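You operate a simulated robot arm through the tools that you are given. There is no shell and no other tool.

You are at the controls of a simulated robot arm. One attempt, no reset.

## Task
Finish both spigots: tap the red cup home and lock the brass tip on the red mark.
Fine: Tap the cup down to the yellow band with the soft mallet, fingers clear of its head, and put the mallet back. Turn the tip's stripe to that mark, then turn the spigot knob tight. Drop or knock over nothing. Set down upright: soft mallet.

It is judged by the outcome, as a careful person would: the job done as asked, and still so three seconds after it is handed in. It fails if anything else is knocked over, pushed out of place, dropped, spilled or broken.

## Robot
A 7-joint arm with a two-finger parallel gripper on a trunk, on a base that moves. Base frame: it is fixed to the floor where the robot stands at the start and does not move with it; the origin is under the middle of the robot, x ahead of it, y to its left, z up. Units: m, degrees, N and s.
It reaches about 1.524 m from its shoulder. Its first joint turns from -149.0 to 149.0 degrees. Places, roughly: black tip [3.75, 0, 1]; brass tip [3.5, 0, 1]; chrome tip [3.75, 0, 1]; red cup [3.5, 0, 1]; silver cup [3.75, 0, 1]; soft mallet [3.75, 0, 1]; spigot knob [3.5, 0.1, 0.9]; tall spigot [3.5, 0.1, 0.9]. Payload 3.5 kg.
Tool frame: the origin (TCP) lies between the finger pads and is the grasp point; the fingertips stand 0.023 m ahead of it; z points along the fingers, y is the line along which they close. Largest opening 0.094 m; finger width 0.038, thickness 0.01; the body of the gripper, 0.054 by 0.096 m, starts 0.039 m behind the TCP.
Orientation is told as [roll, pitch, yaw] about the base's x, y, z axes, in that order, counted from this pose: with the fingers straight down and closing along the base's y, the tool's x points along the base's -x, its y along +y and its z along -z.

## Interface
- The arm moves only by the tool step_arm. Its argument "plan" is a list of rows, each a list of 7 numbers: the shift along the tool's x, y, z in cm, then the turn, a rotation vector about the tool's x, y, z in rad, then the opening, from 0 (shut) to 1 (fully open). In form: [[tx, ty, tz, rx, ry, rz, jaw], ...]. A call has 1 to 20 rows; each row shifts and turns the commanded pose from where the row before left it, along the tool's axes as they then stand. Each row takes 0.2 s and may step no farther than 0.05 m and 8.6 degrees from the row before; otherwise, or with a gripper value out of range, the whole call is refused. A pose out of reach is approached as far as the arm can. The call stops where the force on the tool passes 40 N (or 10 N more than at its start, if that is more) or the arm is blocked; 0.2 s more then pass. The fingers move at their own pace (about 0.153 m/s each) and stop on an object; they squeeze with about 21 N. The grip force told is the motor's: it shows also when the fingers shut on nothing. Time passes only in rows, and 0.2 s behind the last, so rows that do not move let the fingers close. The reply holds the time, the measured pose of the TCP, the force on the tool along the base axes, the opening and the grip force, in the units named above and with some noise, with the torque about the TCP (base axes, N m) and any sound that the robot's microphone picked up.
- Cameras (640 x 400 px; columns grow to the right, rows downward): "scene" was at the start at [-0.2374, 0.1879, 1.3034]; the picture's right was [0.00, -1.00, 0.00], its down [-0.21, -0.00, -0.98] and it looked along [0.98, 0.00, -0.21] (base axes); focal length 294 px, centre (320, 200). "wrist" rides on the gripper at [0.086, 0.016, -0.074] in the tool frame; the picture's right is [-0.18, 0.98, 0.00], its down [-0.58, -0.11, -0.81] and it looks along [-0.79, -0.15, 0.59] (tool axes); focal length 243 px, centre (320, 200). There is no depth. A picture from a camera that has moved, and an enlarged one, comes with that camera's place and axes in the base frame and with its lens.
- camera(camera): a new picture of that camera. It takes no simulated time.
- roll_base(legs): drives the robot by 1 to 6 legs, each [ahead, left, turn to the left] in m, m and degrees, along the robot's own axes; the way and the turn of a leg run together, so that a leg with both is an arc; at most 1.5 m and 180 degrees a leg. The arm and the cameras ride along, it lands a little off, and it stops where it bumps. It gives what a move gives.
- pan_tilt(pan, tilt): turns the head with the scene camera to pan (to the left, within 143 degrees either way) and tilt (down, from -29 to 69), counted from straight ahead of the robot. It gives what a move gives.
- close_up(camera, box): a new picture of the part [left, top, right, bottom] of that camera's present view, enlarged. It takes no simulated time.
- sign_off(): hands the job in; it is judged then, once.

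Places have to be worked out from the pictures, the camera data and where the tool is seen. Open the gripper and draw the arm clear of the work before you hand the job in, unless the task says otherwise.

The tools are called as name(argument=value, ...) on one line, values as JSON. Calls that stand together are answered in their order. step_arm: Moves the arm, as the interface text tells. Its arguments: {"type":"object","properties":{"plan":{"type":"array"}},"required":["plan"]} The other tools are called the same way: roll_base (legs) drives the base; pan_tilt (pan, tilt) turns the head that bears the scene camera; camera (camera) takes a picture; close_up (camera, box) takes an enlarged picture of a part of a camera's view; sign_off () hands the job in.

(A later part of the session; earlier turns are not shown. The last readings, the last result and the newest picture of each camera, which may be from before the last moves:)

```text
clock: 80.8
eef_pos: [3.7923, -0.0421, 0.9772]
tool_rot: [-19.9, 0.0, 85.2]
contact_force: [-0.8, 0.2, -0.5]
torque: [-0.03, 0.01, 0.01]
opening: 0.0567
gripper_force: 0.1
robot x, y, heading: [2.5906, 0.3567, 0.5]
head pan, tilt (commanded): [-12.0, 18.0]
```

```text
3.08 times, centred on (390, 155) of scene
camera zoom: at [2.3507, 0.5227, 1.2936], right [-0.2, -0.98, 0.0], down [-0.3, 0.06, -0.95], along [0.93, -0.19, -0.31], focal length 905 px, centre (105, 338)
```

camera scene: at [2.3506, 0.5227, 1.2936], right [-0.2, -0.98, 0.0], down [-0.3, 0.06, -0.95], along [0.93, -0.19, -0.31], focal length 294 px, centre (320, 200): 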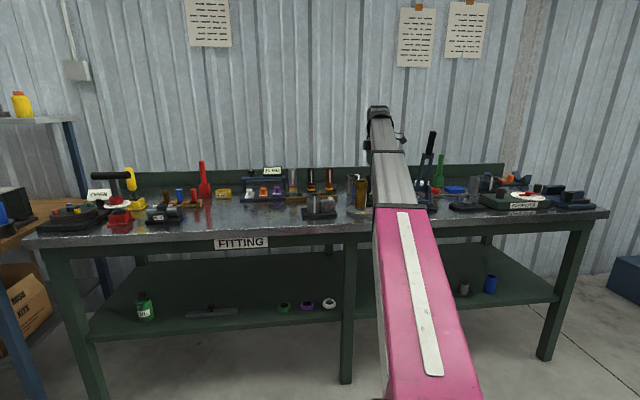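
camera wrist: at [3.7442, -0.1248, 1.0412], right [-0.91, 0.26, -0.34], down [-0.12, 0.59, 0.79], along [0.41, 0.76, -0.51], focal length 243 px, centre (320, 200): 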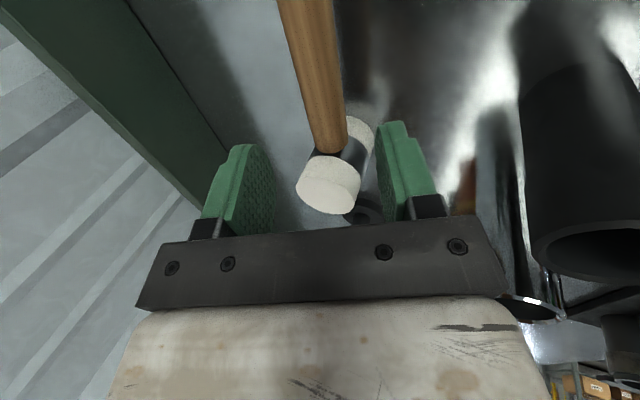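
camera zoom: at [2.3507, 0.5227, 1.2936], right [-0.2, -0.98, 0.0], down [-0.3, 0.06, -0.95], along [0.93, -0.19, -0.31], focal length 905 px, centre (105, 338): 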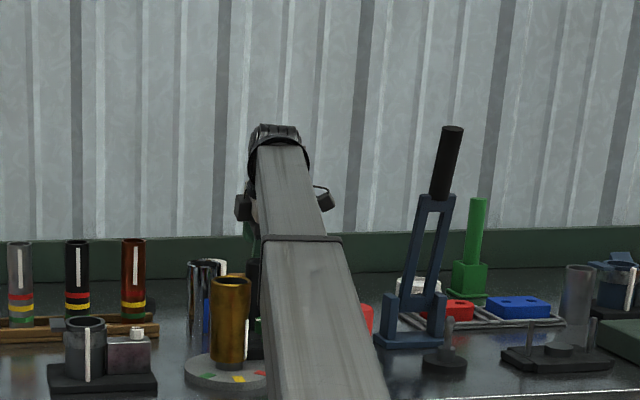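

The handle is centred between the fingers and everything is still clear. I'll continue 7.4 cm along the finger direction in small steps.

step_arm(plan=[[0, 0, 1.5, 0, 0, 0, 0.6], [0, 0, 1.5, 0, 0, 0, 0.6], [0, 0, 1.5, 0, 0, 0, 0.6], [0, 0, 0, 0, 0, 0, 0.6]])

camera(camera="wrist")

close_up(camera="scene", box=[320, 120, 460, 230])

```text
clock: 81.8
eef_pos: [3.8082, -0.0423, 0.9328]
tool_rot: [-19.9, -0.1, 85.2]
contact_force: [0.6, -0.5, -0.6]
torque: [0.0, -0.01, 0.02]
opening: 0.0563
gripper_force: 0.1
robot x, y, heading: [2.5895, 0.3549, 0.5]
head pan, tilt (commanded): [-12.0, 18.0]
```

```text
taken
camera wrist: at [3.7602, -0.1255, 0.9984], right [-0.91, 0.26, -0.34], down [-0.12, 0.59, 0.79], along [0.41, 0.76, -0.51], focal length 243 px, centre (320, 200)
```

wrist: 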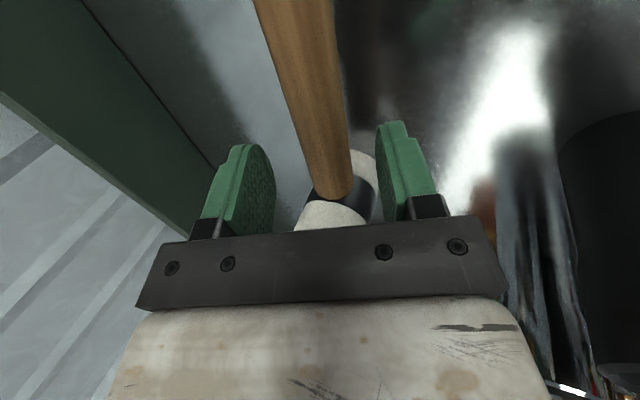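

```text
3.64 times, centred on (390, 175) of scene
camera zoom: at [2.3507, 0.5227, 1.2936], right [-0.2, -0.98, 0.0], down [-0.3, 0.06, -0.95], along [0.93, -0.19, -0.31], focal length 1070 px, centre (66, 291)
```

zoom: 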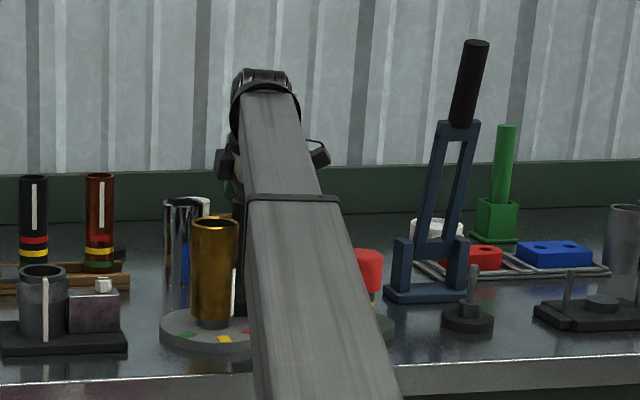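

Still centred, with no contact. I'll go the last 2.6 cm and close on the handle.

step_arm(plan=[[0, 0, 1.3, 0, 0, 0, 0.6], [0, 0, 1.3, 0, 0, 0, 0.6], [0, 0, 0, 0, 0, 0, 0.6], [0, 0, 0, 0, 0, 0, 0.3], [0, 0, 0, 0, 0, 0, 0], [0, 0, 0, 0, 0, 0, 0]])

camera(camera="wrist")

```text
clock: 83.2
eef_pos: [3.8172, -0.0436, 0.9097]
tool_rot: [-19.9, 0.0, 85.2]
contact_force: [-0.8, -0.4, 0.2]
torque: [-0.13, 0.0, -0.01]
opening: 0.0274
gripper_force: 21.2
robot x, y, heading: [2.5923, 0.3575, 0.5]
head pan, tilt (commanded): [-12.0, 18.0]
```

```text
taken
camera wrist: at [3.7686, -0.1264, 0.9747], right [-0.91, 0.26, -0.34], down [-0.12, 0.59, 0.79], along [0.41, 0.76, -0.51], focal length 243 px, centre (320, 200)
```

wrist: 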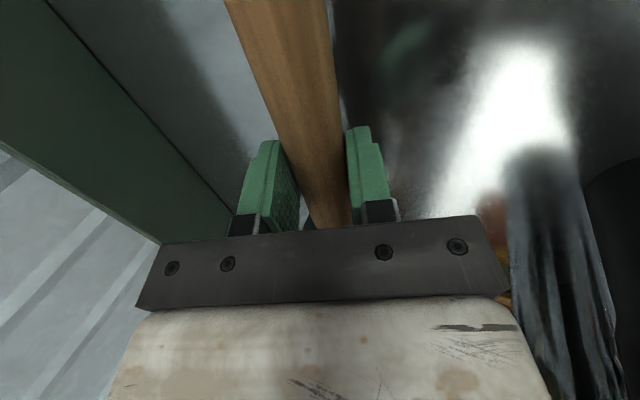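

The handle is held at 0.0274 m with 21 N. I'm recording the pick pose as TCP (3.817, -0.044, 0.910), yaw 85.2°, tilt -20°. I'll lift 4 cm straight up and check for droop.

step_arm(plan=[[0, -0.27, -0.75, 0, 0, 0, 0], [0, -0.41, -1.13, 0, 0, 0, 0], [0, -0.41, -1.13, 0, 0, 0, 0], [0, -0.27, -0.75, 0, 0, 0, 0], [0, 0, 0, 0, 0, 0, 0]])

camera(camera="wrist")

close_up(camera="scene", box=[320, 120, 460, 230])

```text
clock: 84.4
eef_pos: [3.8161, -0.0423, 0.9501]
tool_rot: [-20.0, 0.0, 85.2]
contact_force: [-0.5, 0.5, -3.2]
torque: [-0.22, 0.04, -0.02]
opening: 0.0276
gripper_force: 21.4
robot x, y, heading: [2.5891, 0.3515, 0.6]
head pan, tilt (commanded): [-12.0, 18.0]
```

```text
taken
camera wrist: at [3.7686, -0.1257, 1.0146], right [-0.91, 0.26, -0.34], down [-0.12, 0.59, 0.79], along [0.41, 0.76, -0.51], focal length 243 px, centre (320, 200)
```

wrist: 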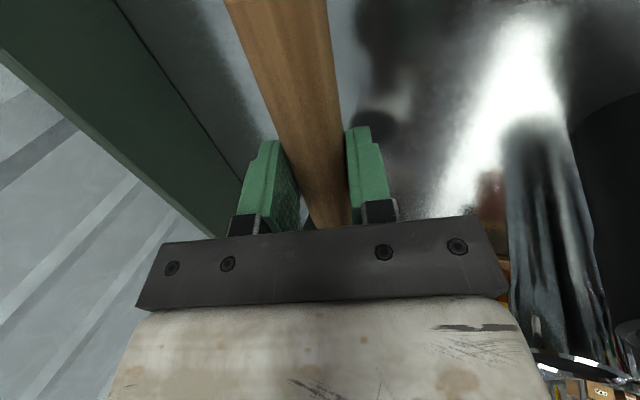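

```text
3.64 times, centred on (390, 175) of scene
camera zoom: at [2.3508, 0.5227, 1.2936], right [-0.2, -0.98, 0.0], down [-0.3, 0.06, -0.95], along [0.93, -0.19, -0.31], focal length 1070 px, centre (66, 291)
```

zoom: 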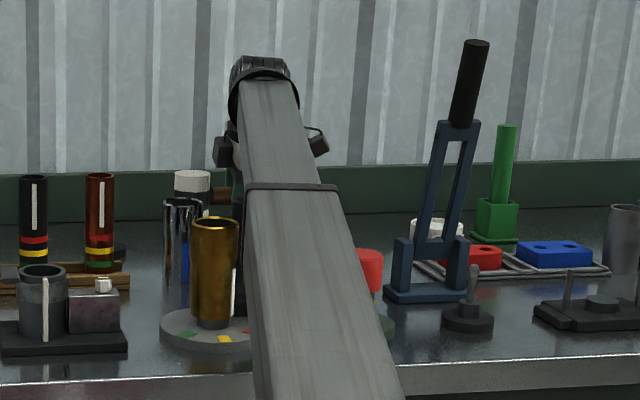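

The mallet, about 0.33 kg, is held level with no droop. I'll lift to z≈1.065 so its head clears everything, retract straight back to x≈3.45 to stay away from the press lever, and then look.

step_arm(plan=[[0, -0.5, -1.4, 0, 0, 0, 0], [0, -0.8, -2.2, 0, 0, 0, 0], [0, -0.8, -2.2, 0, 0, 0, 0], [0, -0.8, -2.2, 0, 0, 0, 0], [0, -0.7, -1.9, 0, 0, 0, 0], [0, -0.34, -0.94, 0, 0, 0, 0], [0, 0, 0, 0, 0, 0, 0]])

close_up(camera="scene", box=[320, 100, 460, 220])

```text
clock: 86.0
eef_pos: [3.815, -0.0436, 1.0669]
tool_rot: [-19.9, 0.0, 85.2]
contact_force: [0.0, 1.6, -4.2]
torque: [-0.2, 0.03, -0.01]
opening: 0.0273
gripper_force: 20.9
robot x, y, heading: [2.592, 0.355, 0.4]
head pan, tilt (commanded): [-12.0, 18.0]
```

```text
3.33 times, centred on (390, 160) of scene
camera zoom: at [2.3508, 0.5227, 1.2936], right [-0.2, -0.98, 0.0], down [-0.3, 0.06, -0.95], along [0.93, -0.19, -0.31], focal length 980 px, centre (87, 333)
```

zoom: 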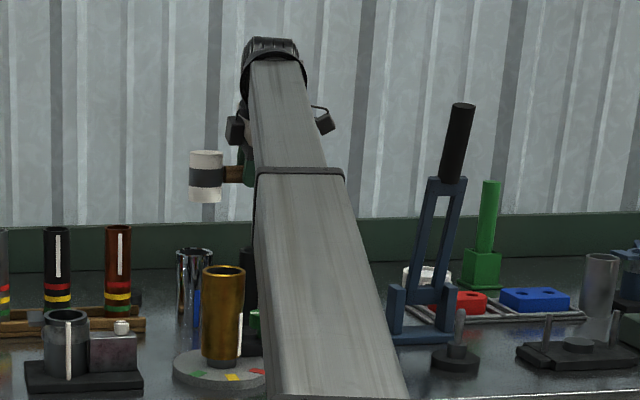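

The mallet hangs level and clear. Now I'll retract 36.5 cm straight back at this height.

step_arm(plan=[[0.07, 1.41, -0.51, 0, 0, 0, 0], [0.12, 2.35, -0.86, 0, 0, 0, 0], [0.15, 3.1, -1.13, 0, 0, 0, 0], [0.15, 3.1, -1.13, 0, 0, 0, 0], [0.15, 3.1, -1.13, 0, 0, 0, 0], [0.15, 3.1, -1.13, 0, 0, 0, 0], [0.15, 3.1, -1.13, 0, 0, 0, 0], [0.15, 3.1, -1.13, 0, 0, 0, 0], [0.15, 3.1, -1.13, 0, 0, 0, 0], [0.15, 3.1, -1.13, 0, 0, 0, 0], [0.15, 3.1, -1.13, 0, 0, 0, 0], [0.09, 1.69, -0.62, 0, 0, 0, 0], [0.05, 0.94, -0.34, 0, 0, 0, 0], [0, 0, 0, 0, 0, 0, 0]])

camera(camera="scene")

camera(camera="wrist")

```text
clock: 89.0
eef_pos: [3.4522, -0.0289, 1.0666]
tool_rot: [-20.0, 0.0, 85.3]
contact_force: [-0.2, -0.4, -3.4]
torque: [-0.17, 0.01, 0.04]
opening: 0.0273
gripper_force: 20.7
robot x, y, heading: [2.5934, 0.3563, 0.5]
head pan, tilt (commanded): [-12.0, 18.0]
```

```text
taken
camera scene: at [2.3507, 0.5227, 1.2936], right [-0.2, -0.98, 0.0], down [-0.3, 0.06, -0.95], along [0.93, -0.19, -0.31], focal length 294 px, centre (320, 200)
```

scene: 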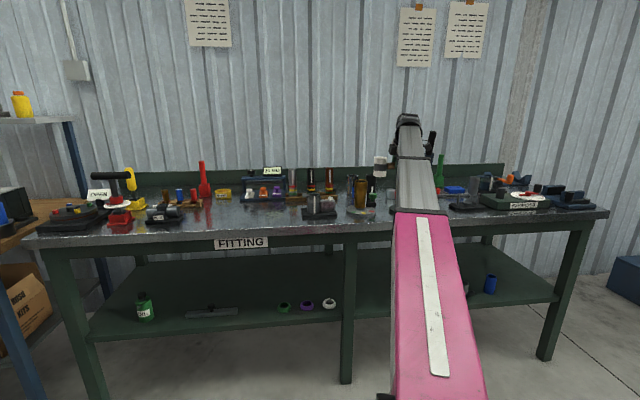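

```text
taken
camera wrist: at [3.4045, -0.112, 1.1308], right [-0.91, 0.26, -0.34], down [-0.12, 0.59, 0.79], along [0.41, 0.76, -0.51], focal length 243 px, centre (320, 200)
```

wrist: 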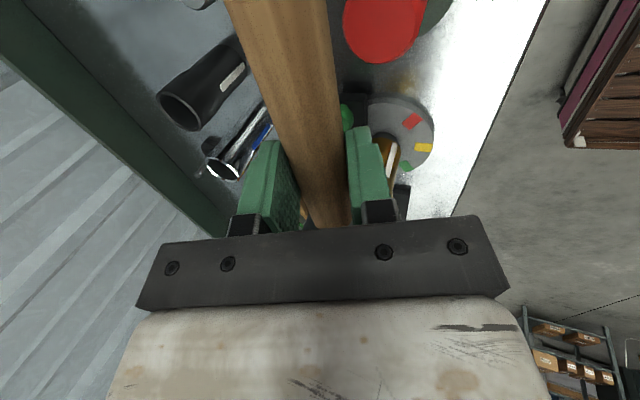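

I'm holding at (3.452, -0.029, 1.067), and the cup's top is near (3.444, -0.053). I'll shift the hand about 9 cm toward -y so the mallet head sits above the cup, then verify.

step_arm(plan=[[1.2, 0.1, 0, 0, 0, 0, 0], [2.4, 0.25, -0.1, 0, 0, 0, 0], [2.7, 0.25, -0.1, 0, 0, 0, 0], [1.9, 0.2, -0.1, 0, 0, 0, 0], [0.9, 0.1, 0, 0, 0, 0, 0], [0, 0, 0, 0, 0, 0, 0]])

close_up(camera="scene", box=[340, 100, 460, 220])

camera(camera="wrist")

```text
clock: 90.4
eef_pos: [3.4338, -0.1187, 1.0666]
tool_rot: [-20.1, 0.0, 85.1]
contact_force: [-0.3, 0.3, -2.8]
torque: [-0.22, 0.01, -0.01]
opening: 0.0275
gripper_force: 20.7
robot x, y, heading: [2.5937, 0.3564, 0.5]
head pan, tilt (commanded): [-12.0, 18.0]
```

```text
3.33 times, centred on (400, 160) of scene
camera zoom: at [2.3507, 0.5227, 1.2936], right [-0.2, -0.98, 0.0], down [-0.3, 0.06, -0.95], along [0.93, -0.19, -0.31], focal length 980 px, centre (53, 333)
```

zoom: 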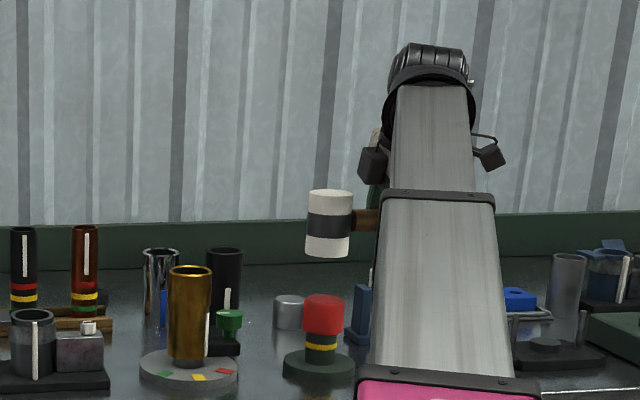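

```text
taken
camera wrist: at [3.3865, -0.2018, 1.1299], right [-0.91, 0.26, -0.34], down [-0.12, 0.59, 0.79], along [0.41, 0.76, -0.51], focal length 243 px, centre (320, 200)
```

wrist: 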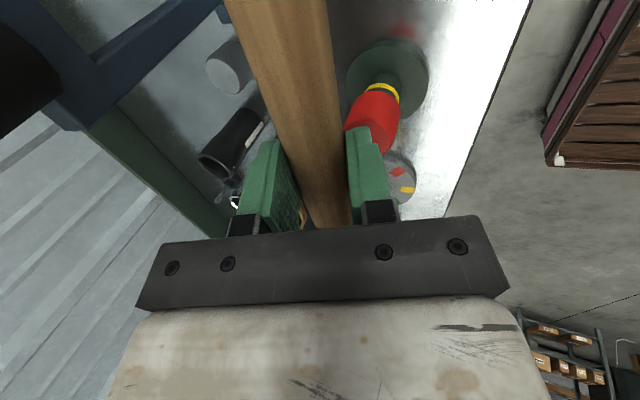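

The head is above the cup within a few millimetres. I'll zoom in on the cup and yellow band to get the baseline gap before tapping.

close_up(camera="scene", box=[385, 150, 435, 182])

close_up(camera="scene", box=[400, 180, 440, 222])

```text
12.50 times, centred on (410, 166) of scene
camera zoom: at [2.3507, 0.5227, 1.2936], right [-0.2, -0.98, 0.0], down [-0.3, 0.06, -0.95], along [0.93, -0.19, -0.31], focal length 3677 px, centre (-805, 625)
```

zoom: 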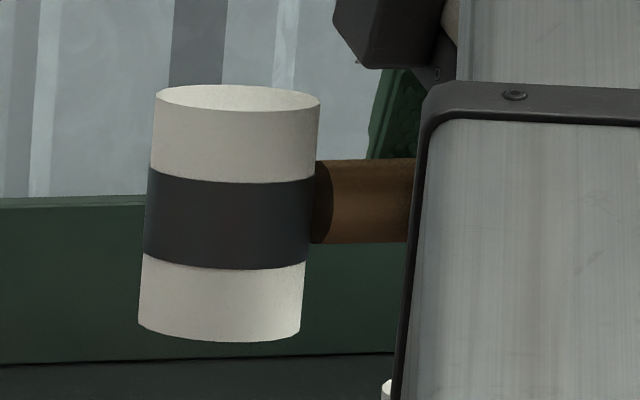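

```text
9.52 times, centred on (420, 201) of scene
camera zoom: at [2.3507, 0.5227, 1.2936], right [-0.2, -0.98, 0.0], down [-0.3, 0.06, -0.95], along [0.93, -0.19, -0.31], focal length 2801 px, centre (-632, 190)
```

zoom: 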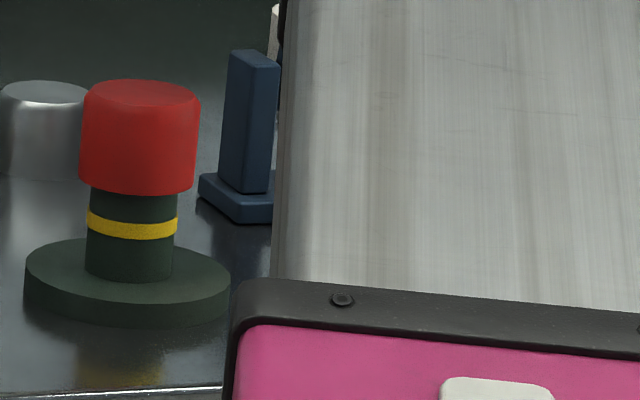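

The mallet head is vertical and the cup's rim needs to come down about 14 mm to meet the yellow band. I'll lower to about 1.5 cm above the cup and check before tapping.

step_arm(plan=[[0, 0.4, 1.1, 0, 0, 0, 0], [0, 0.62, 1.7, 0, 0, 0, 0], [0, 0.5, 1.41, 0, 0, 0, 0], [0, 0.15, 0.4, 0, 0, 0, 0], [0, 0, 0, 0, 0, 0, 0]])

close_up(camera="scene", box=[385, 150, 449, 214])

```text
clock: 91.6
eef_pos: [3.4331, -0.1183, 1.0167]
tool_rot: [-20.1, 0.0, 85.1]
contact_force: [0.0, -0.3, -2.7]
torque: [-0.24, 0.01, 0.01]
opening: 0.0275
gripper_force: 21.2
robot x, y, heading: [2.5916, 0.3585, 0.5]
head pan, tilt (commanded): [-12.0, 18.0]
```

```text
6.25 times, centred on (417, 182) of scene
camera zoom: at [2.3507, 0.5226, 1.2936], right [-0.2, -0.98, 0.0], down [-0.3, 0.06, -0.95], along [0.93, -0.19, -0.31], focal length 1838 px, centre (-286, 312)
```

zoom: 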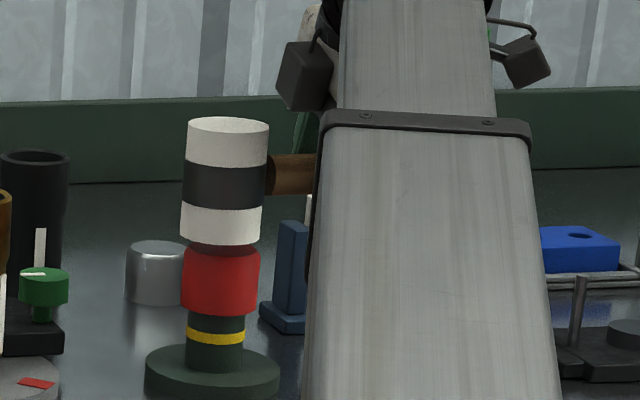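

The head face is about 1.4 cm above the cup and centred on it. First tap: raise 2 cm, swing down 3.7 cm in one step, which is about 3 mm past contact, and lift again.

step_arm(plan=[[0, -0.68, -1.88, 0, 0, 0, 0], [0, 1.27, 3.48, 0, 0, 0, 0], [0, -0.86, -2.35, 0, 0, 0, 0], [0, 0, 0, 0, 0, 0, 0]])

close_up(camera="scene", box=[385, 150, 449, 214])

```text
clock: 92.6
eef_pos: [3.4339, -0.1174, 1.0252]
tool_rot: [-19.9, 0.0, 85.2]
contact_force: [-0.9, 0.6, -3.0]
torque: [-0.19, 0.02, 0.03]
opening: 0.0274
gripper_force: 21.2
robot x, y, heading: [2.5917, 0.3549, 0.2]
head pan, tilt (commanded): [-12.0, 18.0]
```

```text
6.25 times, centred on (417, 182) of scene
camera zoom: at [2.3507, 0.5227, 1.2936], right [-0.2, -0.98, 0.0], down [-0.3, 0.06, -0.95], along [0.93, -0.19, -0.31], focal length 1838 px, centre (-286, 312)
```

zoom: 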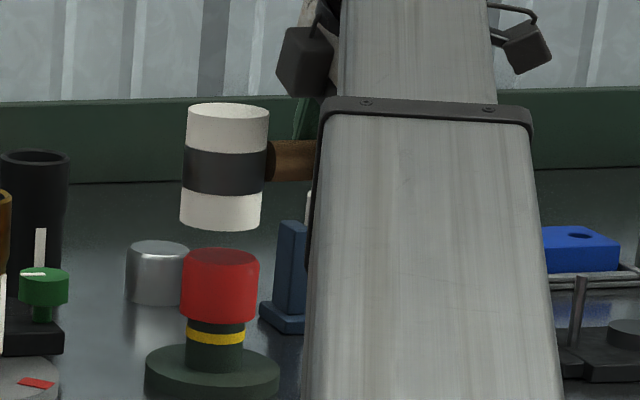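

The cup moved down noticeably. I'll zoom to measure the remaining gap to the band.

close_up(camera="scene", box=[400, 180, 440, 222])

```text
9.52 times, centred on (420, 201) of scene
camera zoom: at [2.3507, 0.5227, 1.2936], right [-0.2, -0.98, 0.0], down [-0.3, 0.06, -0.95], along [0.93, -0.19, -0.31], focal length 2801 px, centre (-632, 190)
```

zoom: 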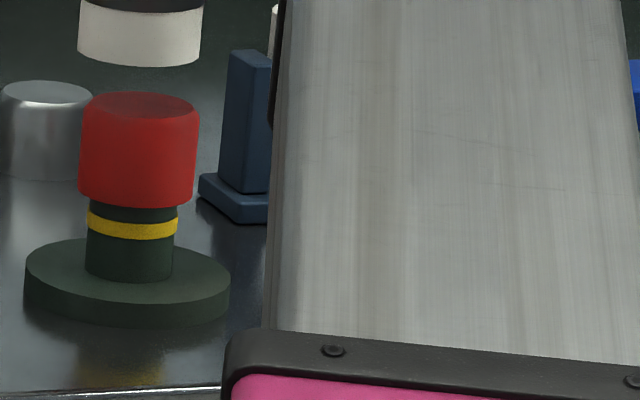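

The first tap drove it about 6 mm, leaving roughly 8 mm. The second tap goes 6 mm lower than the first.

step_arm(plan=[[0, -0.3, -0.8, 0, 0, 0, 0], [0, 1.36, 3.71, 0, 0, 0, 0], [0, -0.86, -2.35, 0, 0, 0, 0], [0, 0, 0, 0, 0, 0, 0]])

close_up(camera="scene", box=[400, 180, 440, 222])

close_up(camera="scene", box=[385, 150, 449, 214])

```text
clock: 93.6
eef_pos: [3.4324, -0.1178, 1.0179]
tool_rot: [-19.9, 0.0, 85.1]
contact_force: [-0.2, -0.4, -3.1]
torque: [-0.19, 0.07, 0.01]
opening: 0.0276
gripper_force: 20.9
robot x, y, heading: [2.5902, 0.3581, 0.4]
head pan, tilt (commanded): [-12.0, 18.0]
```

```text
9.52 times, centred on (420, 201) of scene
camera zoom: at [2.3507, 0.5226, 1.2936], right [-0.2, -0.98, 0.0], down [-0.3, 0.06, -0.95], along [0.93, -0.19, -0.31], focal length 2801 px, centre (-632, 190)
```

zoom: 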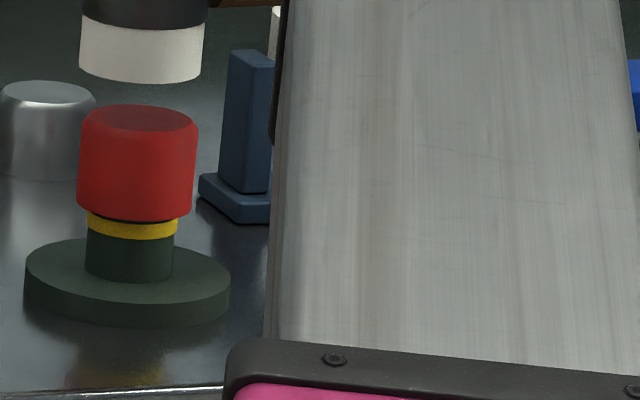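

```text
6.25 times, centred on (417, 182) of scene
camera zoom: at [2.3507, 0.5226, 1.2936], right [-0.2, -0.98, 0.0], down [-0.3, 0.06, -0.95], along [0.93, -0.19, -0.31], focal length 1838 px, centre (-286, 312)
```

zoom: 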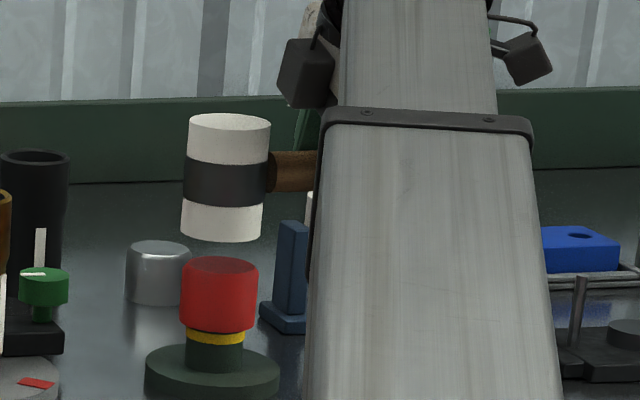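

About 2 mm may remain. I'll check from the wrist camera's angle too.

close_up(camera="wrist", box=[330, 20, 450, 160])

close_up(camera="scene", box=[405, 192, 425, 210])

```text
2.86 times, centred on (390, 90) of wrist
camera zoom: at [3.3857, -0.2019, 1.0822], right [-0.91, 0.26, -0.34], down [-0.12, 0.59, 0.79], along [0.41, 0.76, -0.51], focal length 693 px, centre (120, 514)
```

zoom: 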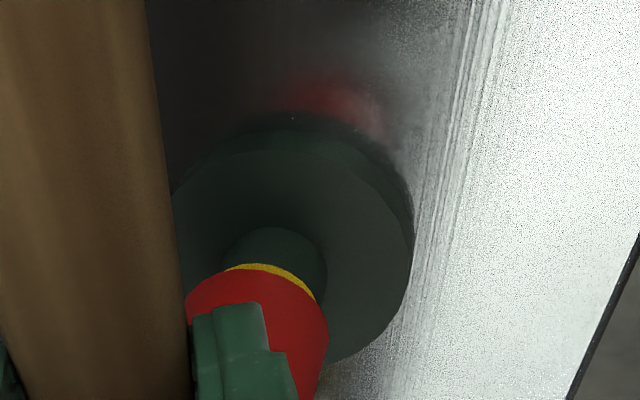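

```text
16.00 times, centred on (415, 201) of scene
camera zoom: at [2.3507, 0.5226, 1.2936], right [-0.2, -0.98, 0.0], down [-0.3, 0.06, -0.95], along [0.93, -0.19, -0.31], focal length 4706 px, centre (-1200, 184)
```

zoom: 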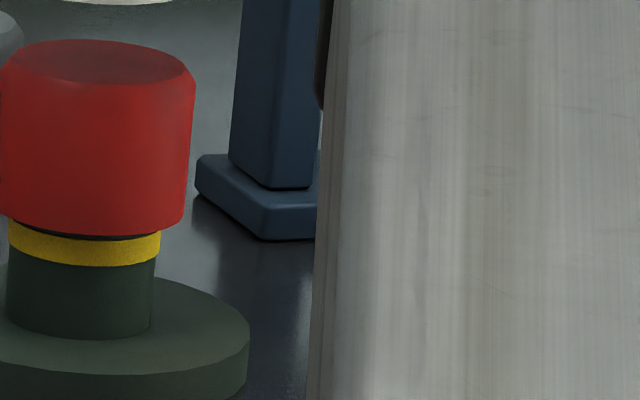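

From both views there's still a thin dark sliver between rim and band, about 2–3 mm. Next is a gentler tap, about 2 mm deeper than the last.

step_arm(plan=[[0, -0.15, -0.4, 0, 0, 0, 0], [0, 1.08, 2.96, 0, 0, 0, 0], [0, -0.86, -2.35, 0, 0, 0, 0], [0, 0, 0, 0, 0, 0, 0]])

close_up(camera="scene", box=[405, 192, 425, 210])

close_up(camera="scene", box=[400, 180, 440, 222])

close_up(camera="wrist", box=[330, 20, 450, 160])

```text
clock: 94.6
eef_pos: [3.4324, -0.1187, 1.0154]
tool_rot: [-19.8, 0.0, 85.1]
contact_force: [-0.9, -0.4, -3.8]
torque: [-0.18, 0.03, -0.02]
opening: 0.0276
gripper_force: 20.6
robot x, y, heading: [2.5882, 0.3572, 0.4]
head pan, tilt (commanded): [-12.0, 18.0]
```

```text
16.00 times, centred on (415, 201) of scene
camera zoom: at [2.3507, 0.5226, 1.2936], right [-0.2, -0.98, 0.0], down [-0.3, 0.06, -0.95], along [0.93, -0.19, -0.31], focal length 4706 px, centre (-1200, 184)
```

zoom: 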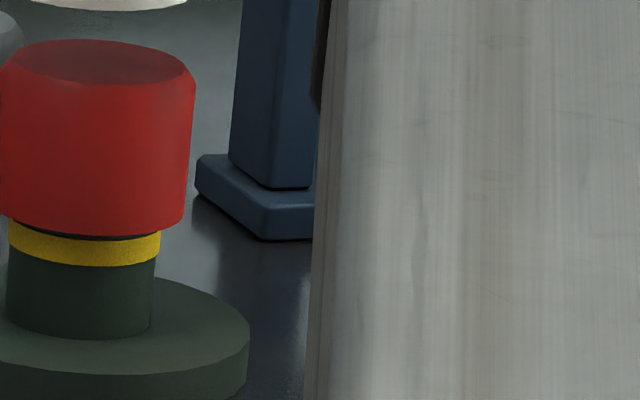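

```text
9.52 times, centred on (420, 201) of scene
camera zoom: at [2.3507, 0.5226, 1.2936], right [-0.2, -0.98, 0.0], down [-0.3, 0.06, -0.95], along [0.93, -0.19, -0.31], focal length 2801 px, centre (-632, 190)
```

zoom: 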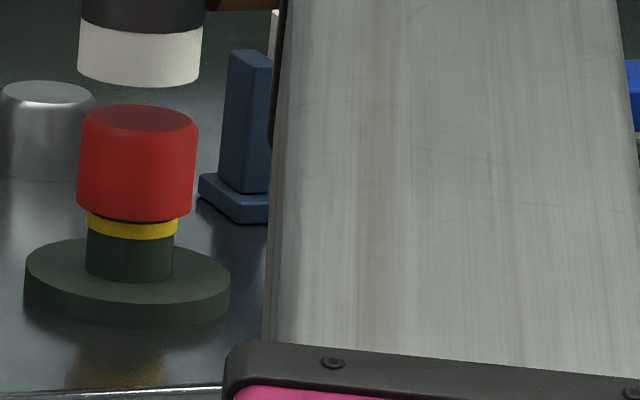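

```text
2.86 times, centred on (390, 90) of wrist
camera zoom: at [3.3868, -0.2018, 1.0803], right [-0.91, 0.26, -0.34], down [-0.12, 0.59, 0.79], along [0.41, 0.76, -0.51], focal length 693 px, centre (120, 514)
```

zoom: 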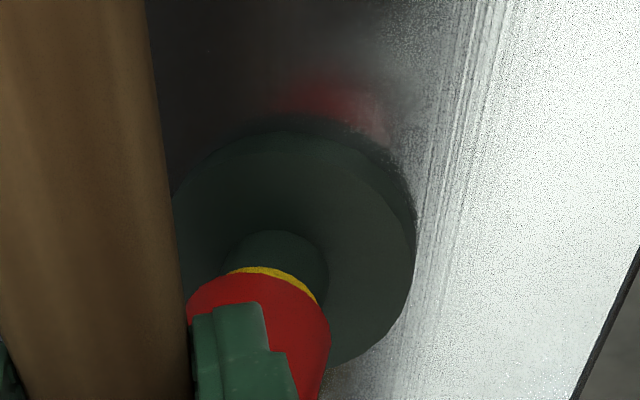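

The cup didn't move on that tap, so either it is home or the tap was too light. I'll zoom in tightly on the rim and band.

close_up(camera="scene", box=[403, 200, 417, 210])

close_up(camera="wrist", box=[360, 85, 400, 115])

```text
16.00 times, centred on (410, 205) of scene
camera zoom: at [2.3507, 0.5226, 1.2936], right [-0.2, -0.98, 0.0], down [-0.3, 0.06, -0.95], along [0.93, -0.19, -0.31], focal length 4706 px, centre (-1120, 120)
```

zoom: 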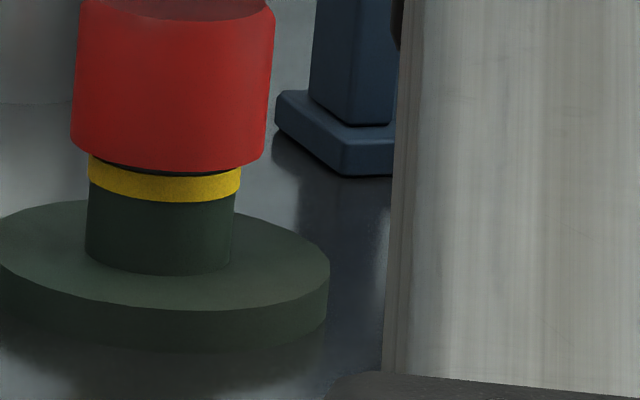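

```text
13.33 times, centred on (380, 100) of wrist
camera zoom: at [3.3868, -0.2018, 1.0803], right [-0.91, 0.26, -0.34], down [-0.12, 0.59, 0.79], along [0.41, 0.76, -0.51], focal length 3235 px, centre (-480, 1533)
```

zoom: 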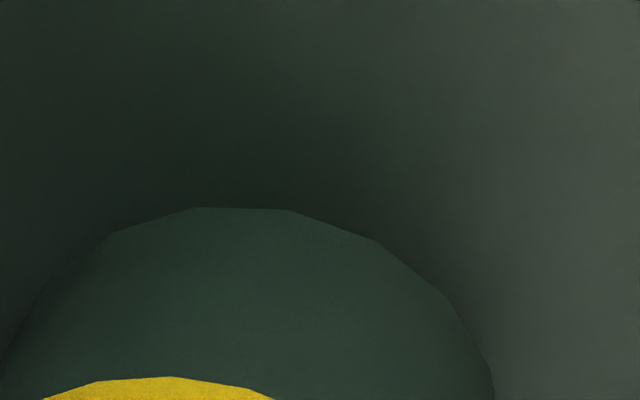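

The rim still looks about 3 mm above the band. I'll lower slowly to find the contact height by force, which tells me whether the last tap reached the cup.

step_arm(plan=[[0, 0.34, 0.94, 0, 0, 0, 0], [0, 0.27, 0.75, 0, 0, 0, 0], [0, 0.1, 0.28, 0, 0, 0, 0], [0, 0, 0, 0, 0, 0, 0]])

close_up(camera="scene", box=[385, 160, 435, 210])

```text
clock: 95.6
eef_pos: [3.4341, -0.119, 0.9949]
tool_rot: [-20.0, 0.0, 85.2]
contact_force: [-1.0, 0.6, -3.8]
torque: [-0.2, 0.04, -0.02]
opening: 0.0276
gripper_force: 21.3
robot x, y, heading: [2.5918, 0.3526, 0.4]
head pan, tilt (commanded): [-12.0, 18.0]
```

```text
8.00 times, centred on (410, 185) of scene
camera zoom: at [2.3507, 0.5226, 1.2936], right [-0.2, -0.98, 0.0], down [-0.3, 0.06, -0.95], along [0.93, -0.19, -0.31], focal length 2353 px, centre (-400, 320)
```

zoom: 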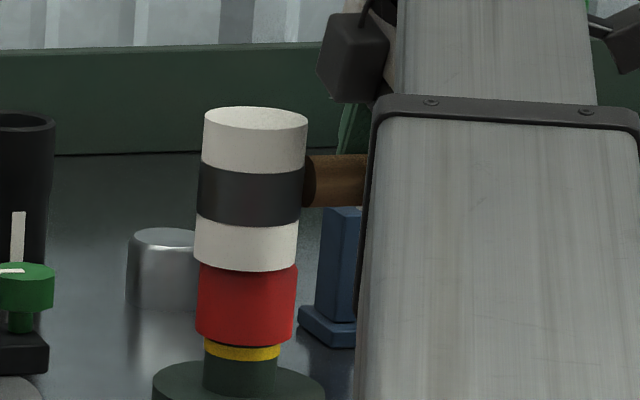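

No contact yet at z = 0.9949. I'll go down 2 mm at a time.

step_arm(plan=[[0, 0.07, 0.19, 0, 0, 0, 0], [0, 0, 0, 0, 0, 0, 0]])

step_arm(plan=[[0, 0.07, 0.19, 0, 0, 0, 0], [0, 0, 0, 0, 0, 0, 0]])

```text
clock: 96.2
eef_pos: [3.4337, -0.1186, 0.994]
tool_rot: [-20.0, 0.0, 85.3]
contact_force: [-0.4, -0.2, -2.6]
torque: [-0.19, 0.03, 0.02]
opening: 0.0273
gripper_force: 20.4
robot x, y, heading: [2.5924, 0.3544, 0.4]
head pan, tilt (commanded): [-12.0, 18.0]
```

```text
clock: 96.8
eef_pos: [3.4321, -0.1187, 0.9928]
tool_rot: [-20.1, 0.0, 85.2]
contact_force: [-0.9, -2.1, 13.1]
torque: [0.57, -0.18, 0.04]
opening: 0.0276
gripper_force: 20.9
robot x, y, heading: [2.5889, 0.3544, 0.8]
head pan, tilt (commanded): [-12.0, 18.0]
```

Contact is at TCP z≈0.9935, so tap 3 had only about 2 mm of follow-through and was too light to move it. I'll do a firmer tap: raise 3.5 cm, swing to about 4 mm below contact, and lift.

step_arm(plan=[[0, -0.51, -1.41, 0, 0, 0, 0], [0, -0.68, -1.88, 0, 0, 0, 0], [0, 1.25, 3.43, 0, 0, 0, 0], [0, -0.86, -2.35, 0, 0, 0, 0], [0, 0, 0, 0, 0, 0, 0]])

close_up(camera="scene", box=[403, 200, 417, 210])

close_up(camera="scene", box=[385, 150, 449, 214])

```text
clock: 98.0
eef_pos: [3.4322, -0.1171, 1.0153]
tool_rot: [-19.9, -0.1, 85.2]
contact_force: [0.4, 0.4, -3.6]
torque: [-0.2, 0.0, -0.02]
opening: 0.0274
gripper_force: 20.8
robot x, y, heading: [2.5903, 0.3554, 0.4]
head pan, tilt (commanded): [-12.0, 18.0]
```

```text
16.00 times, centred on (410, 205) of scene
camera zoom: at [2.3507, 0.5227, 1.2936], right [-0.2, -0.98, 0.0], down [-0.3, 0.06, -0.95], along [0.93, -0.19, -0.31], focal length 4706 px, centre (-1120, 120)
```

zoom: 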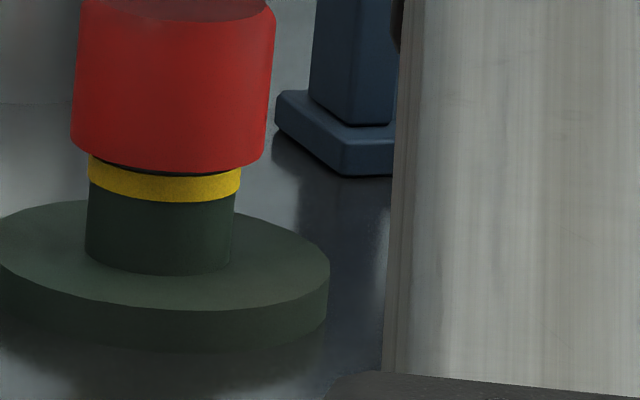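

```text
6.25 times, centred on (417, 182) of scene
camera zoom: at [2.3507, 0.5227, 1.2936], right [-0.2, -0.98, 0.0], down [-0.3, 0.06, -0.95], along [0.93, -0.19, -0.31], focal length 1838 px, centre (-286, 312)
```

zoom: 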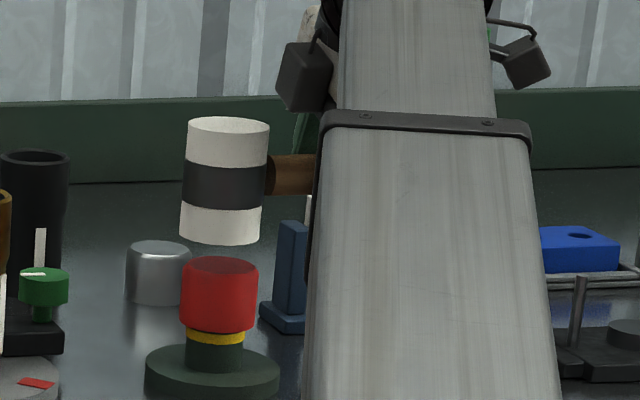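

The cup stayed put. To tell a hard stop from a tap that fell short, I'll tap to the same depth but stay down for one beat and read the force there.

step_arm(plan=[[0, -0.34, -0.94, 0, 0, 0, 0], [0, 1.2, 3.29, 0, 0, 0, 0]])

close_up(camera="scene", box=[385, 160, 435, 210])

```text
clock: 98.6
eef_pos: [3.4333, -0.1172, 0.9924]
tool_rot: [-20.1, 0.1, 85.1]
contact_force: [-1.2, -2.1, 11.3]
torque: [0.53, -0.08, 0.0]
opening: 0.0276
gripper_force: 21.3
robot x, y, heading: [2.5931, 0.359, 0.3]
head pan, tilt (commanded): [-12.0, 18.0]
```

```text
8.00 times, centred on (410, 185) of scene
camera zoom: at [2.3503, 0.5228, 1.2935], right [-0.2, -0.98, 0.0], down [-0.3, 0.06, -0.95], along [0.93, -0.19, -0.31], focal length 2353 px, centre (-400, 320)
```

zoom: 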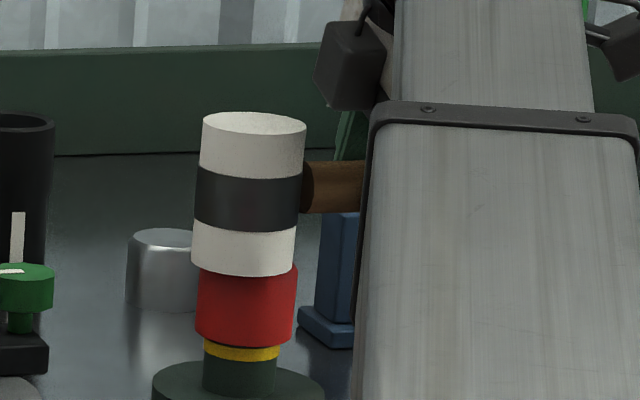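

With the head resting at about 14 N the cup doesn't budge, and the rim-to-band gap now measures about 1.5 mm, within my error. The first two taps moved it easily, so it is seated home at the band. I'll raise the mallet and inspect the cup and the mallet.

step_arm(plan=[[0, -0.4, -1.1, 0, 0, 0, 0], [0, -0.75, -2.07, 0, 0, 0, 0], [0, -0.75, -2.07, 0, 0, 0, 0], [0, -0.68, -1.85, 0, 0, 0, 0], [0, 0, 0, 0, 0, 0, 0]])

close_up(camera="scene", box=[400, 185, 428, 210])

close_up(camera="scene", box=[385, 150, 435, 182])

close_up(camera="wrist", box=[340, 40, 420, 120])

```text
clock: 99.8
eef_pos: [3.4329, -0.1166, 1.0655]
tool_rot: [-20.0, 0.1, 85.2]
contact_force: [-0.3, -0.1, -3.3]
torque: [-0.23, 0.0, -0.02]
opening: 0.0275
gripper_force: 20.7
robot x, y, heading: [2.5916, 0.3547, 0.4]
head pan, tilt (commanded): [-12.0, 18.0]
```

```text
16.00 times, centred on (414, 198) of scene
camera zoom: at [2.3507, 0.5227, 1.2936], right [-0.2, -0.98, 0.0], down [-0.3, 0.06, -0.95], along [0.93, -0.19, -0.31], focal length 4706 px, centre (-1184, 240)
```

zoom: 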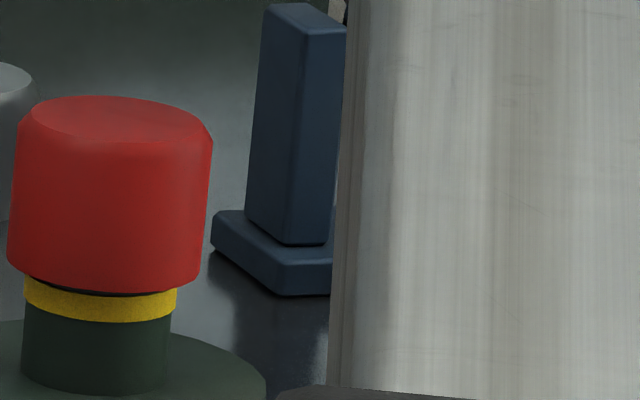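

```text
12.50 times, centred on (410, 166) of scene
camera zoom: at [2.3507, 0.5227, 1.2936], right [-0.2, -0.98, 0.0], down [-0.3, 0.06, -0.95], along [0.93, -0.19, -0.31], focal length 3677 px, centre (-805, 625)
```

zoom: 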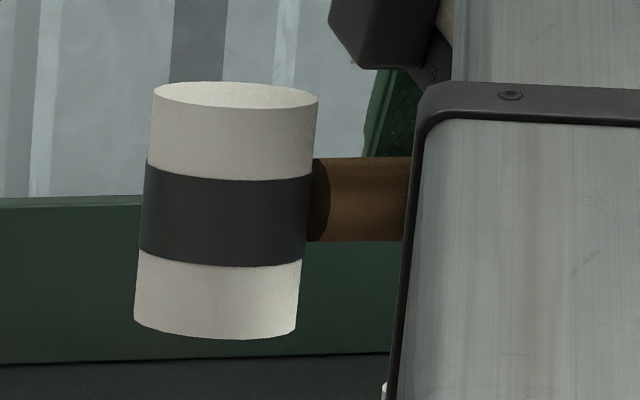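

```text
5.00 times, centred on (380, 80) of wrist
camera zoom: at [3.3866, -0.2001, 1.1299], right [-0.91, 0.26, -0.34], down [-0.12, 0.59, 0.79], along [0.41, 0.76, -0.51], focal length 1213 px, centre (20, 800)
```

zoom: 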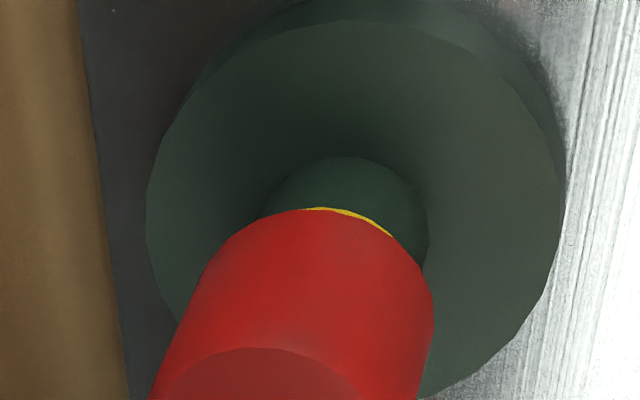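

The mallet is still level in the grip. To rule out a remaining 2 mm, I'll give one last, slightly firmer tap with about 6 mm of follow-through. Since a static 14 N doesn't move the cup, this can shift it by 2 mm at most.

step_arm(plan=[[0, 0.64, 1.76, 0, 0, 0, 0], [0, 0.64, 1.76, 0, 0, 0, 0], [0, 0, 0, 0, 0, 0, 0], [0, 1.37, 3.76, 0, 0, 0, 0], [0, -0.86, -2.35, 0, 0, 0, 0], [0, -0.34, -0.94, 0, 0, 0, 0], [0, 0, 0, 0, 0, 0, 0]])

close_up(camera="scene", box=[400, 185, 428, 210])

close_up(camera="scene", box=[385, 150, 449, 214])

```text
clock: 101.4
eef_pos: [3.4337, -0.1187, 1.0229]
tool_rot: [-19.9, 0.0, 85.2]
contact_force: [-0.1, 1.0, -3.2]
torque: [-0.21, 0.05, -0.02]
opening: 0.0276
gripper_force: 20.9
robot x, y, heading: [2.5912, 0.3532, 0.4]
head pan, tilt (commanded): [-12.0, 18.0]
```

```text
16.00 times, centred on (414, 198) of scene
camera zoom: at [2.3507, 0.5226, 1.2936], right [-0.2, -0.98, 0.0], down [-0.3, 0.06, -0.95], along [0.93, -0.19, -0.31], focal length 4706 px, centre (-1184, 240)
```

zoom: 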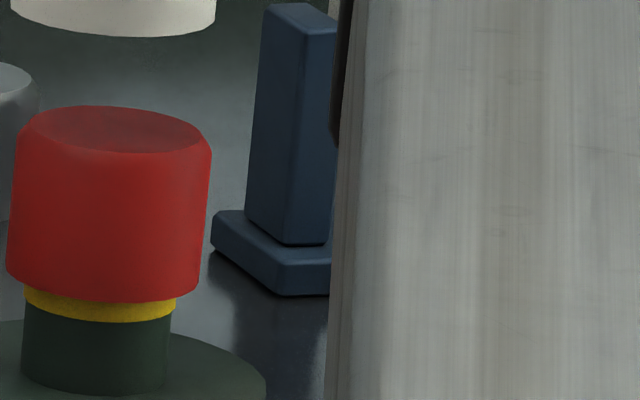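

```text
6.25 times, centred on (417, 182) of scene
camera zoom: at [2.3507, 0.5226, 1.2936], right [-0.2, -0.98, 0.0], down [-0.3, 0.06, -0.95], along [0.93, -0.19, -0.31], focal length 1838 px, centre (-286, 312)
```

zoom: 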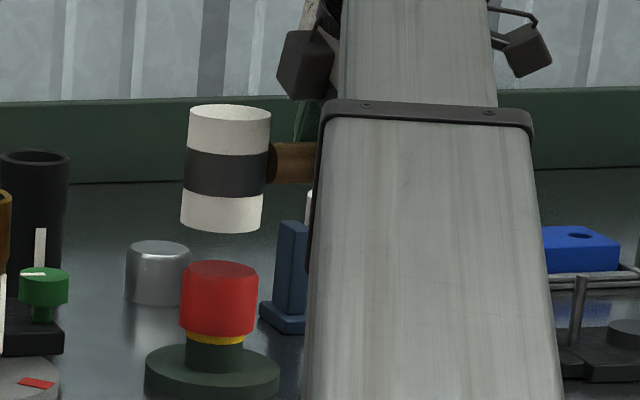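

That tap moved it about 2.5 mm more. The dark sliver is gone and the rim now sits right on the upper edge of the yellow band, with most of the band still visible below. The cup is home. I'll raise the mallet and reverse the path toward its spot.

step_arm(plan=[[0, -0.5, -1.4, 0, 0, 0, 0], [0, -0.75, -2.07, 0, 0, 0, 0], [0, -0.25, -0.66, 0, 0, 0, 0], [-1.2, -0.1, 0, 0, 0, 0, 0], [-2.4, -0.27, 0.1, 0, 0, 0, 0], [-2.7, -0.27, 0.1, 0, 0, 0, 0], [-1.9, -0.25, 0.1, 0, 0, 0, 0], [-0.9, -0.12, 0.07, 0, 0, 0, 0], [0, 0, 0, 0, 0, 0, 0]])

camera(camera="wrist")

```text
clock: 103.4
eef_pos: [3.4524, -0.0295, 1.0658]
tool_rot: [-20.0, 0.0, 85.3]
contact_force: [-0.4, 0.0, -4.1]
torque: [-0.19, 0.01, 0.03]
opening: 0.0276
gripper_force: 21.3
robot x, y, heading: [2.5914, 0.3598, 0.3]
head pan, tilt (commanded): [-12.0, 18.0]
```

```text
taken
camera wrist: at [3.4043, -0.113, 1.1311], right [-0.91, 0.26, -0.34], down [-0.12, 0.59, 0.79], along [0.41, 0.76, -0.51], focal length 243 px, centre (320, 200)
```

wrist: 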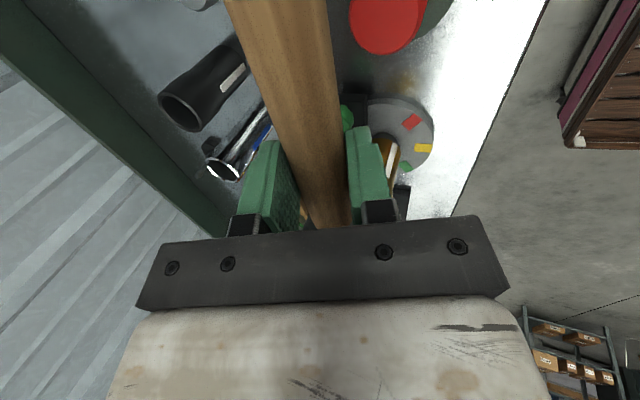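

The path is clear and the mallet is steady. I'll extend forward 36 cm at this height to above the mallet's original spot.

step_arm(plan=[[-0.07, -1.41, 0.51, 0, 0, 0, 0], [-0.12, -2.35, 0.86, 0, 0, 0, 0], [-0.15, -3.1, 1.13, 0, 0, 0, 0], [-0.15, -3.1, 1.13, 0, 0, 0, 0], [-0.15, -3.1, 1.13, 0, 0, 0, 0], [-0.15, -3.1, 1.13, 0, 0, 0, 0], [-0.15, -3.1, 1.13, 0, 0, 0, 0], [-0.15, -3.1, 1.13, 0, 0, 0, 0], [-0.15, -3.1, 1.13, 0, 0, 0, 0], [-0.15, -3.1, 1.13, 0, 0, 0, 0], [-0.15, -3.1, 1.13, 0, 0, 0, 0], [-0.09, -1.69, 0.62, 0, 0, 0, 0], [-0.05, -0.94, 0.34, 0, 0, 0, 0], [0, 0, 0, 0, 0, 0, 0]])

close_up(camera="scene", box=[320, 100, 460, 220])

camera(camera="wrist")

```text
clock: 106.4
eef_pos: [3.8173, -0.0423, 1.0637]
tool_rot: [-19.9, 0.0, 85.2]
contact_force: [-0.6, 0.0, -3.6]
torque: [-0.19, -0.01, 0.03]
opening: 0.0273
gripper_force: 21.1
robot x, y, heading: [2.59, 0.3535, 0.3]
head pan, tilt (commanded): [-12.0, 18.0]
```

```text
3.33 times, centred on (390, 160) of scene
camera zoom: at [2.3508, 0.5227, 1.2936], right [-0.2, -0.98, 0.0], down [-0.3, 0.06, -0.95], along [0.93, -0.19, -0.31], focal length 980 px, centre (87, 333)
```

zoom: 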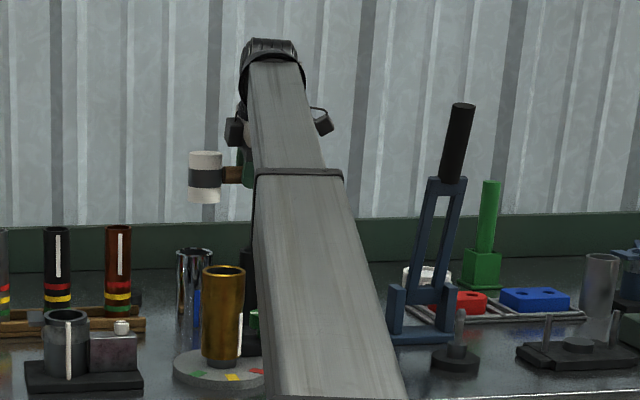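

```text
taken
camera wrist: at [3.7693, -0.1254, 1.129], right [-0.91, 0.26, -0.34], down [-0.12, 0.59, 0.79], along [0.41, 0.76, -0.51], focal length 243 px, centre (320, 200)
```

wrist: 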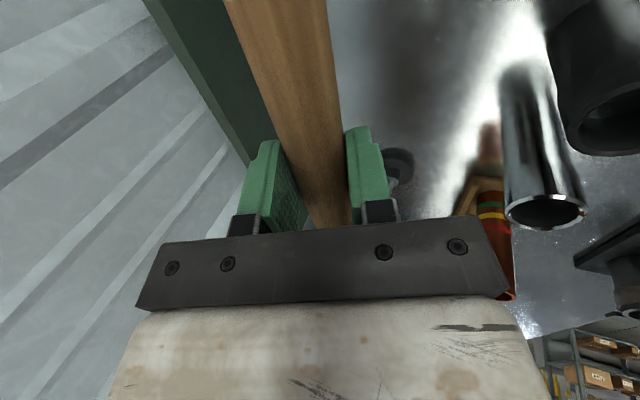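

I'm directly above the pick spot. I'll lower 14.8 cm, stopping a few millimetres above the bench.

step_arm(plan=[[0, 0.4, 1.1, 0, 0, 0, 0], [0, 0.68, 1.88, 0, 0, 0, 0], [0, 0.75, 2.07, 0, 0, 0, 0], [0, 0.75, 2.07, 0, 0, 0, 0], [0, 0.75, 2.07, 0, 0, 0, 0], [0, 0.68, 1.88, 0, 0, 0, 0], [0, 0.55, 1.5, 0, 0, 0, 0], [0, 0.34, 0.94, 0, 0, 0, 0], [0, 0.14, 0.38, 0, 0, 0, 0], [0, 0, 0, 0, 0, 0, 0]])

close_up(camera="scene", box=[340, 120, 420, 200])

```text
clock: 108.6
eef_pos: [3.8167, -0.0421, 0.9172]
tool_rot: [-20.0, 0.0, 85.1]
contact_force: [0.4, 0.6, -3.6]
torque: [-0.21, 0.04, -0.02]
opening: 0.0276
gripper_force: 20.8
robot x, y, heading: [2.5918, 0.3585, 0.4]
head pan, tilt (commanded): [-12.0, 18.0]
```

```text
5.00 times, centred on (380, 160) of scene
camera zoom: at [2.3508, 0.5227, 1.2936], right [-0.2, -0.98, 0.0], down [-0.3, 0.06, -0.95], along [0.93, -0.19, -0.31], focal length 1471 px, centre (20, 400)
```

zoom: 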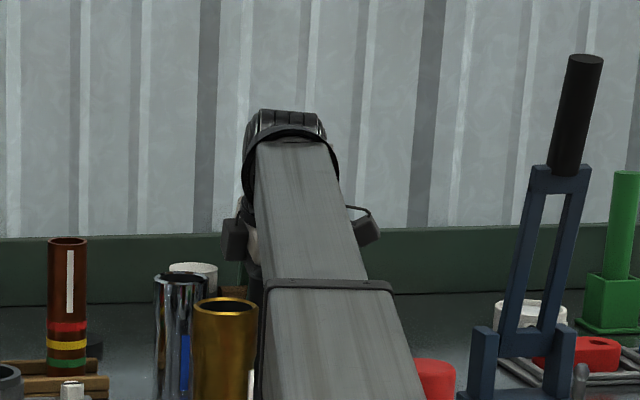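

I'm at 0.917 with no contact yet. I'll lower in small steps until the bench takes the load.

step_arm(plan=[[0, 0.14, 0.38, 0, 0, 0, 0], [0, 0.07, 0.19, 0, 0, 0, 0], [0, 0, 0, 0, 0, 0, 0]])

step_arm(plan=[[0, 0.07, 0.19, 0, 0, 0, 0], [0, 0, 0, 0, 0, 0, 0]])

```text
clock: 109.4
eef_pos: [3.8171, -0.0422, 0.9121]
tool_rot: [-20.0, 0.0, 85.2]
contact_force: [0.4, 0.0, -2.7]
torque: [-0.2, 0.02, -0.02]
opening: 0.0275
gripper_force: 21.5
robot x, y, heading: [2.5905, 0.3561, 0.3]
head pan, tilt (commanded): [-12.0, 18.0]
```

```text
clock: 110.0
eef_pos: [3.8184, -0.0426, 0.9085]
tool_rot: [-20.0, 0.0, 85.2]
contact_force: [-0.3, -0.3, -3.2]
torque: [-0.2, 0.02, 0.04]
opening: 0.0275
gripper_force: 21.3
robot x, y, heading: [2.5865, 0.3547, 0.4]
head pan, tilt (commanded): [-12.0, 18.0]
```

step_arm(plan=[[0, 0.05, 0.14, 0, 0, 0, 0], [0, 0, 0, 0, 0, 0, 0]])

```text
clock: 110.6
eef_pos: [3.8179, -0.0427, 0.9099]
tool_rot: [-20.0, 0.0, 85.2]
contact_force: [-1.4, 0.4, 5.5]
torque: [0.25, 0.08, 0.1]
opening: 0.0276
gripper_force: 21.2
robot x, y, heading: [2.5931, 0.3586, 0.7]
head pan, tilt (commanded): [-12.0, 18.0]
```

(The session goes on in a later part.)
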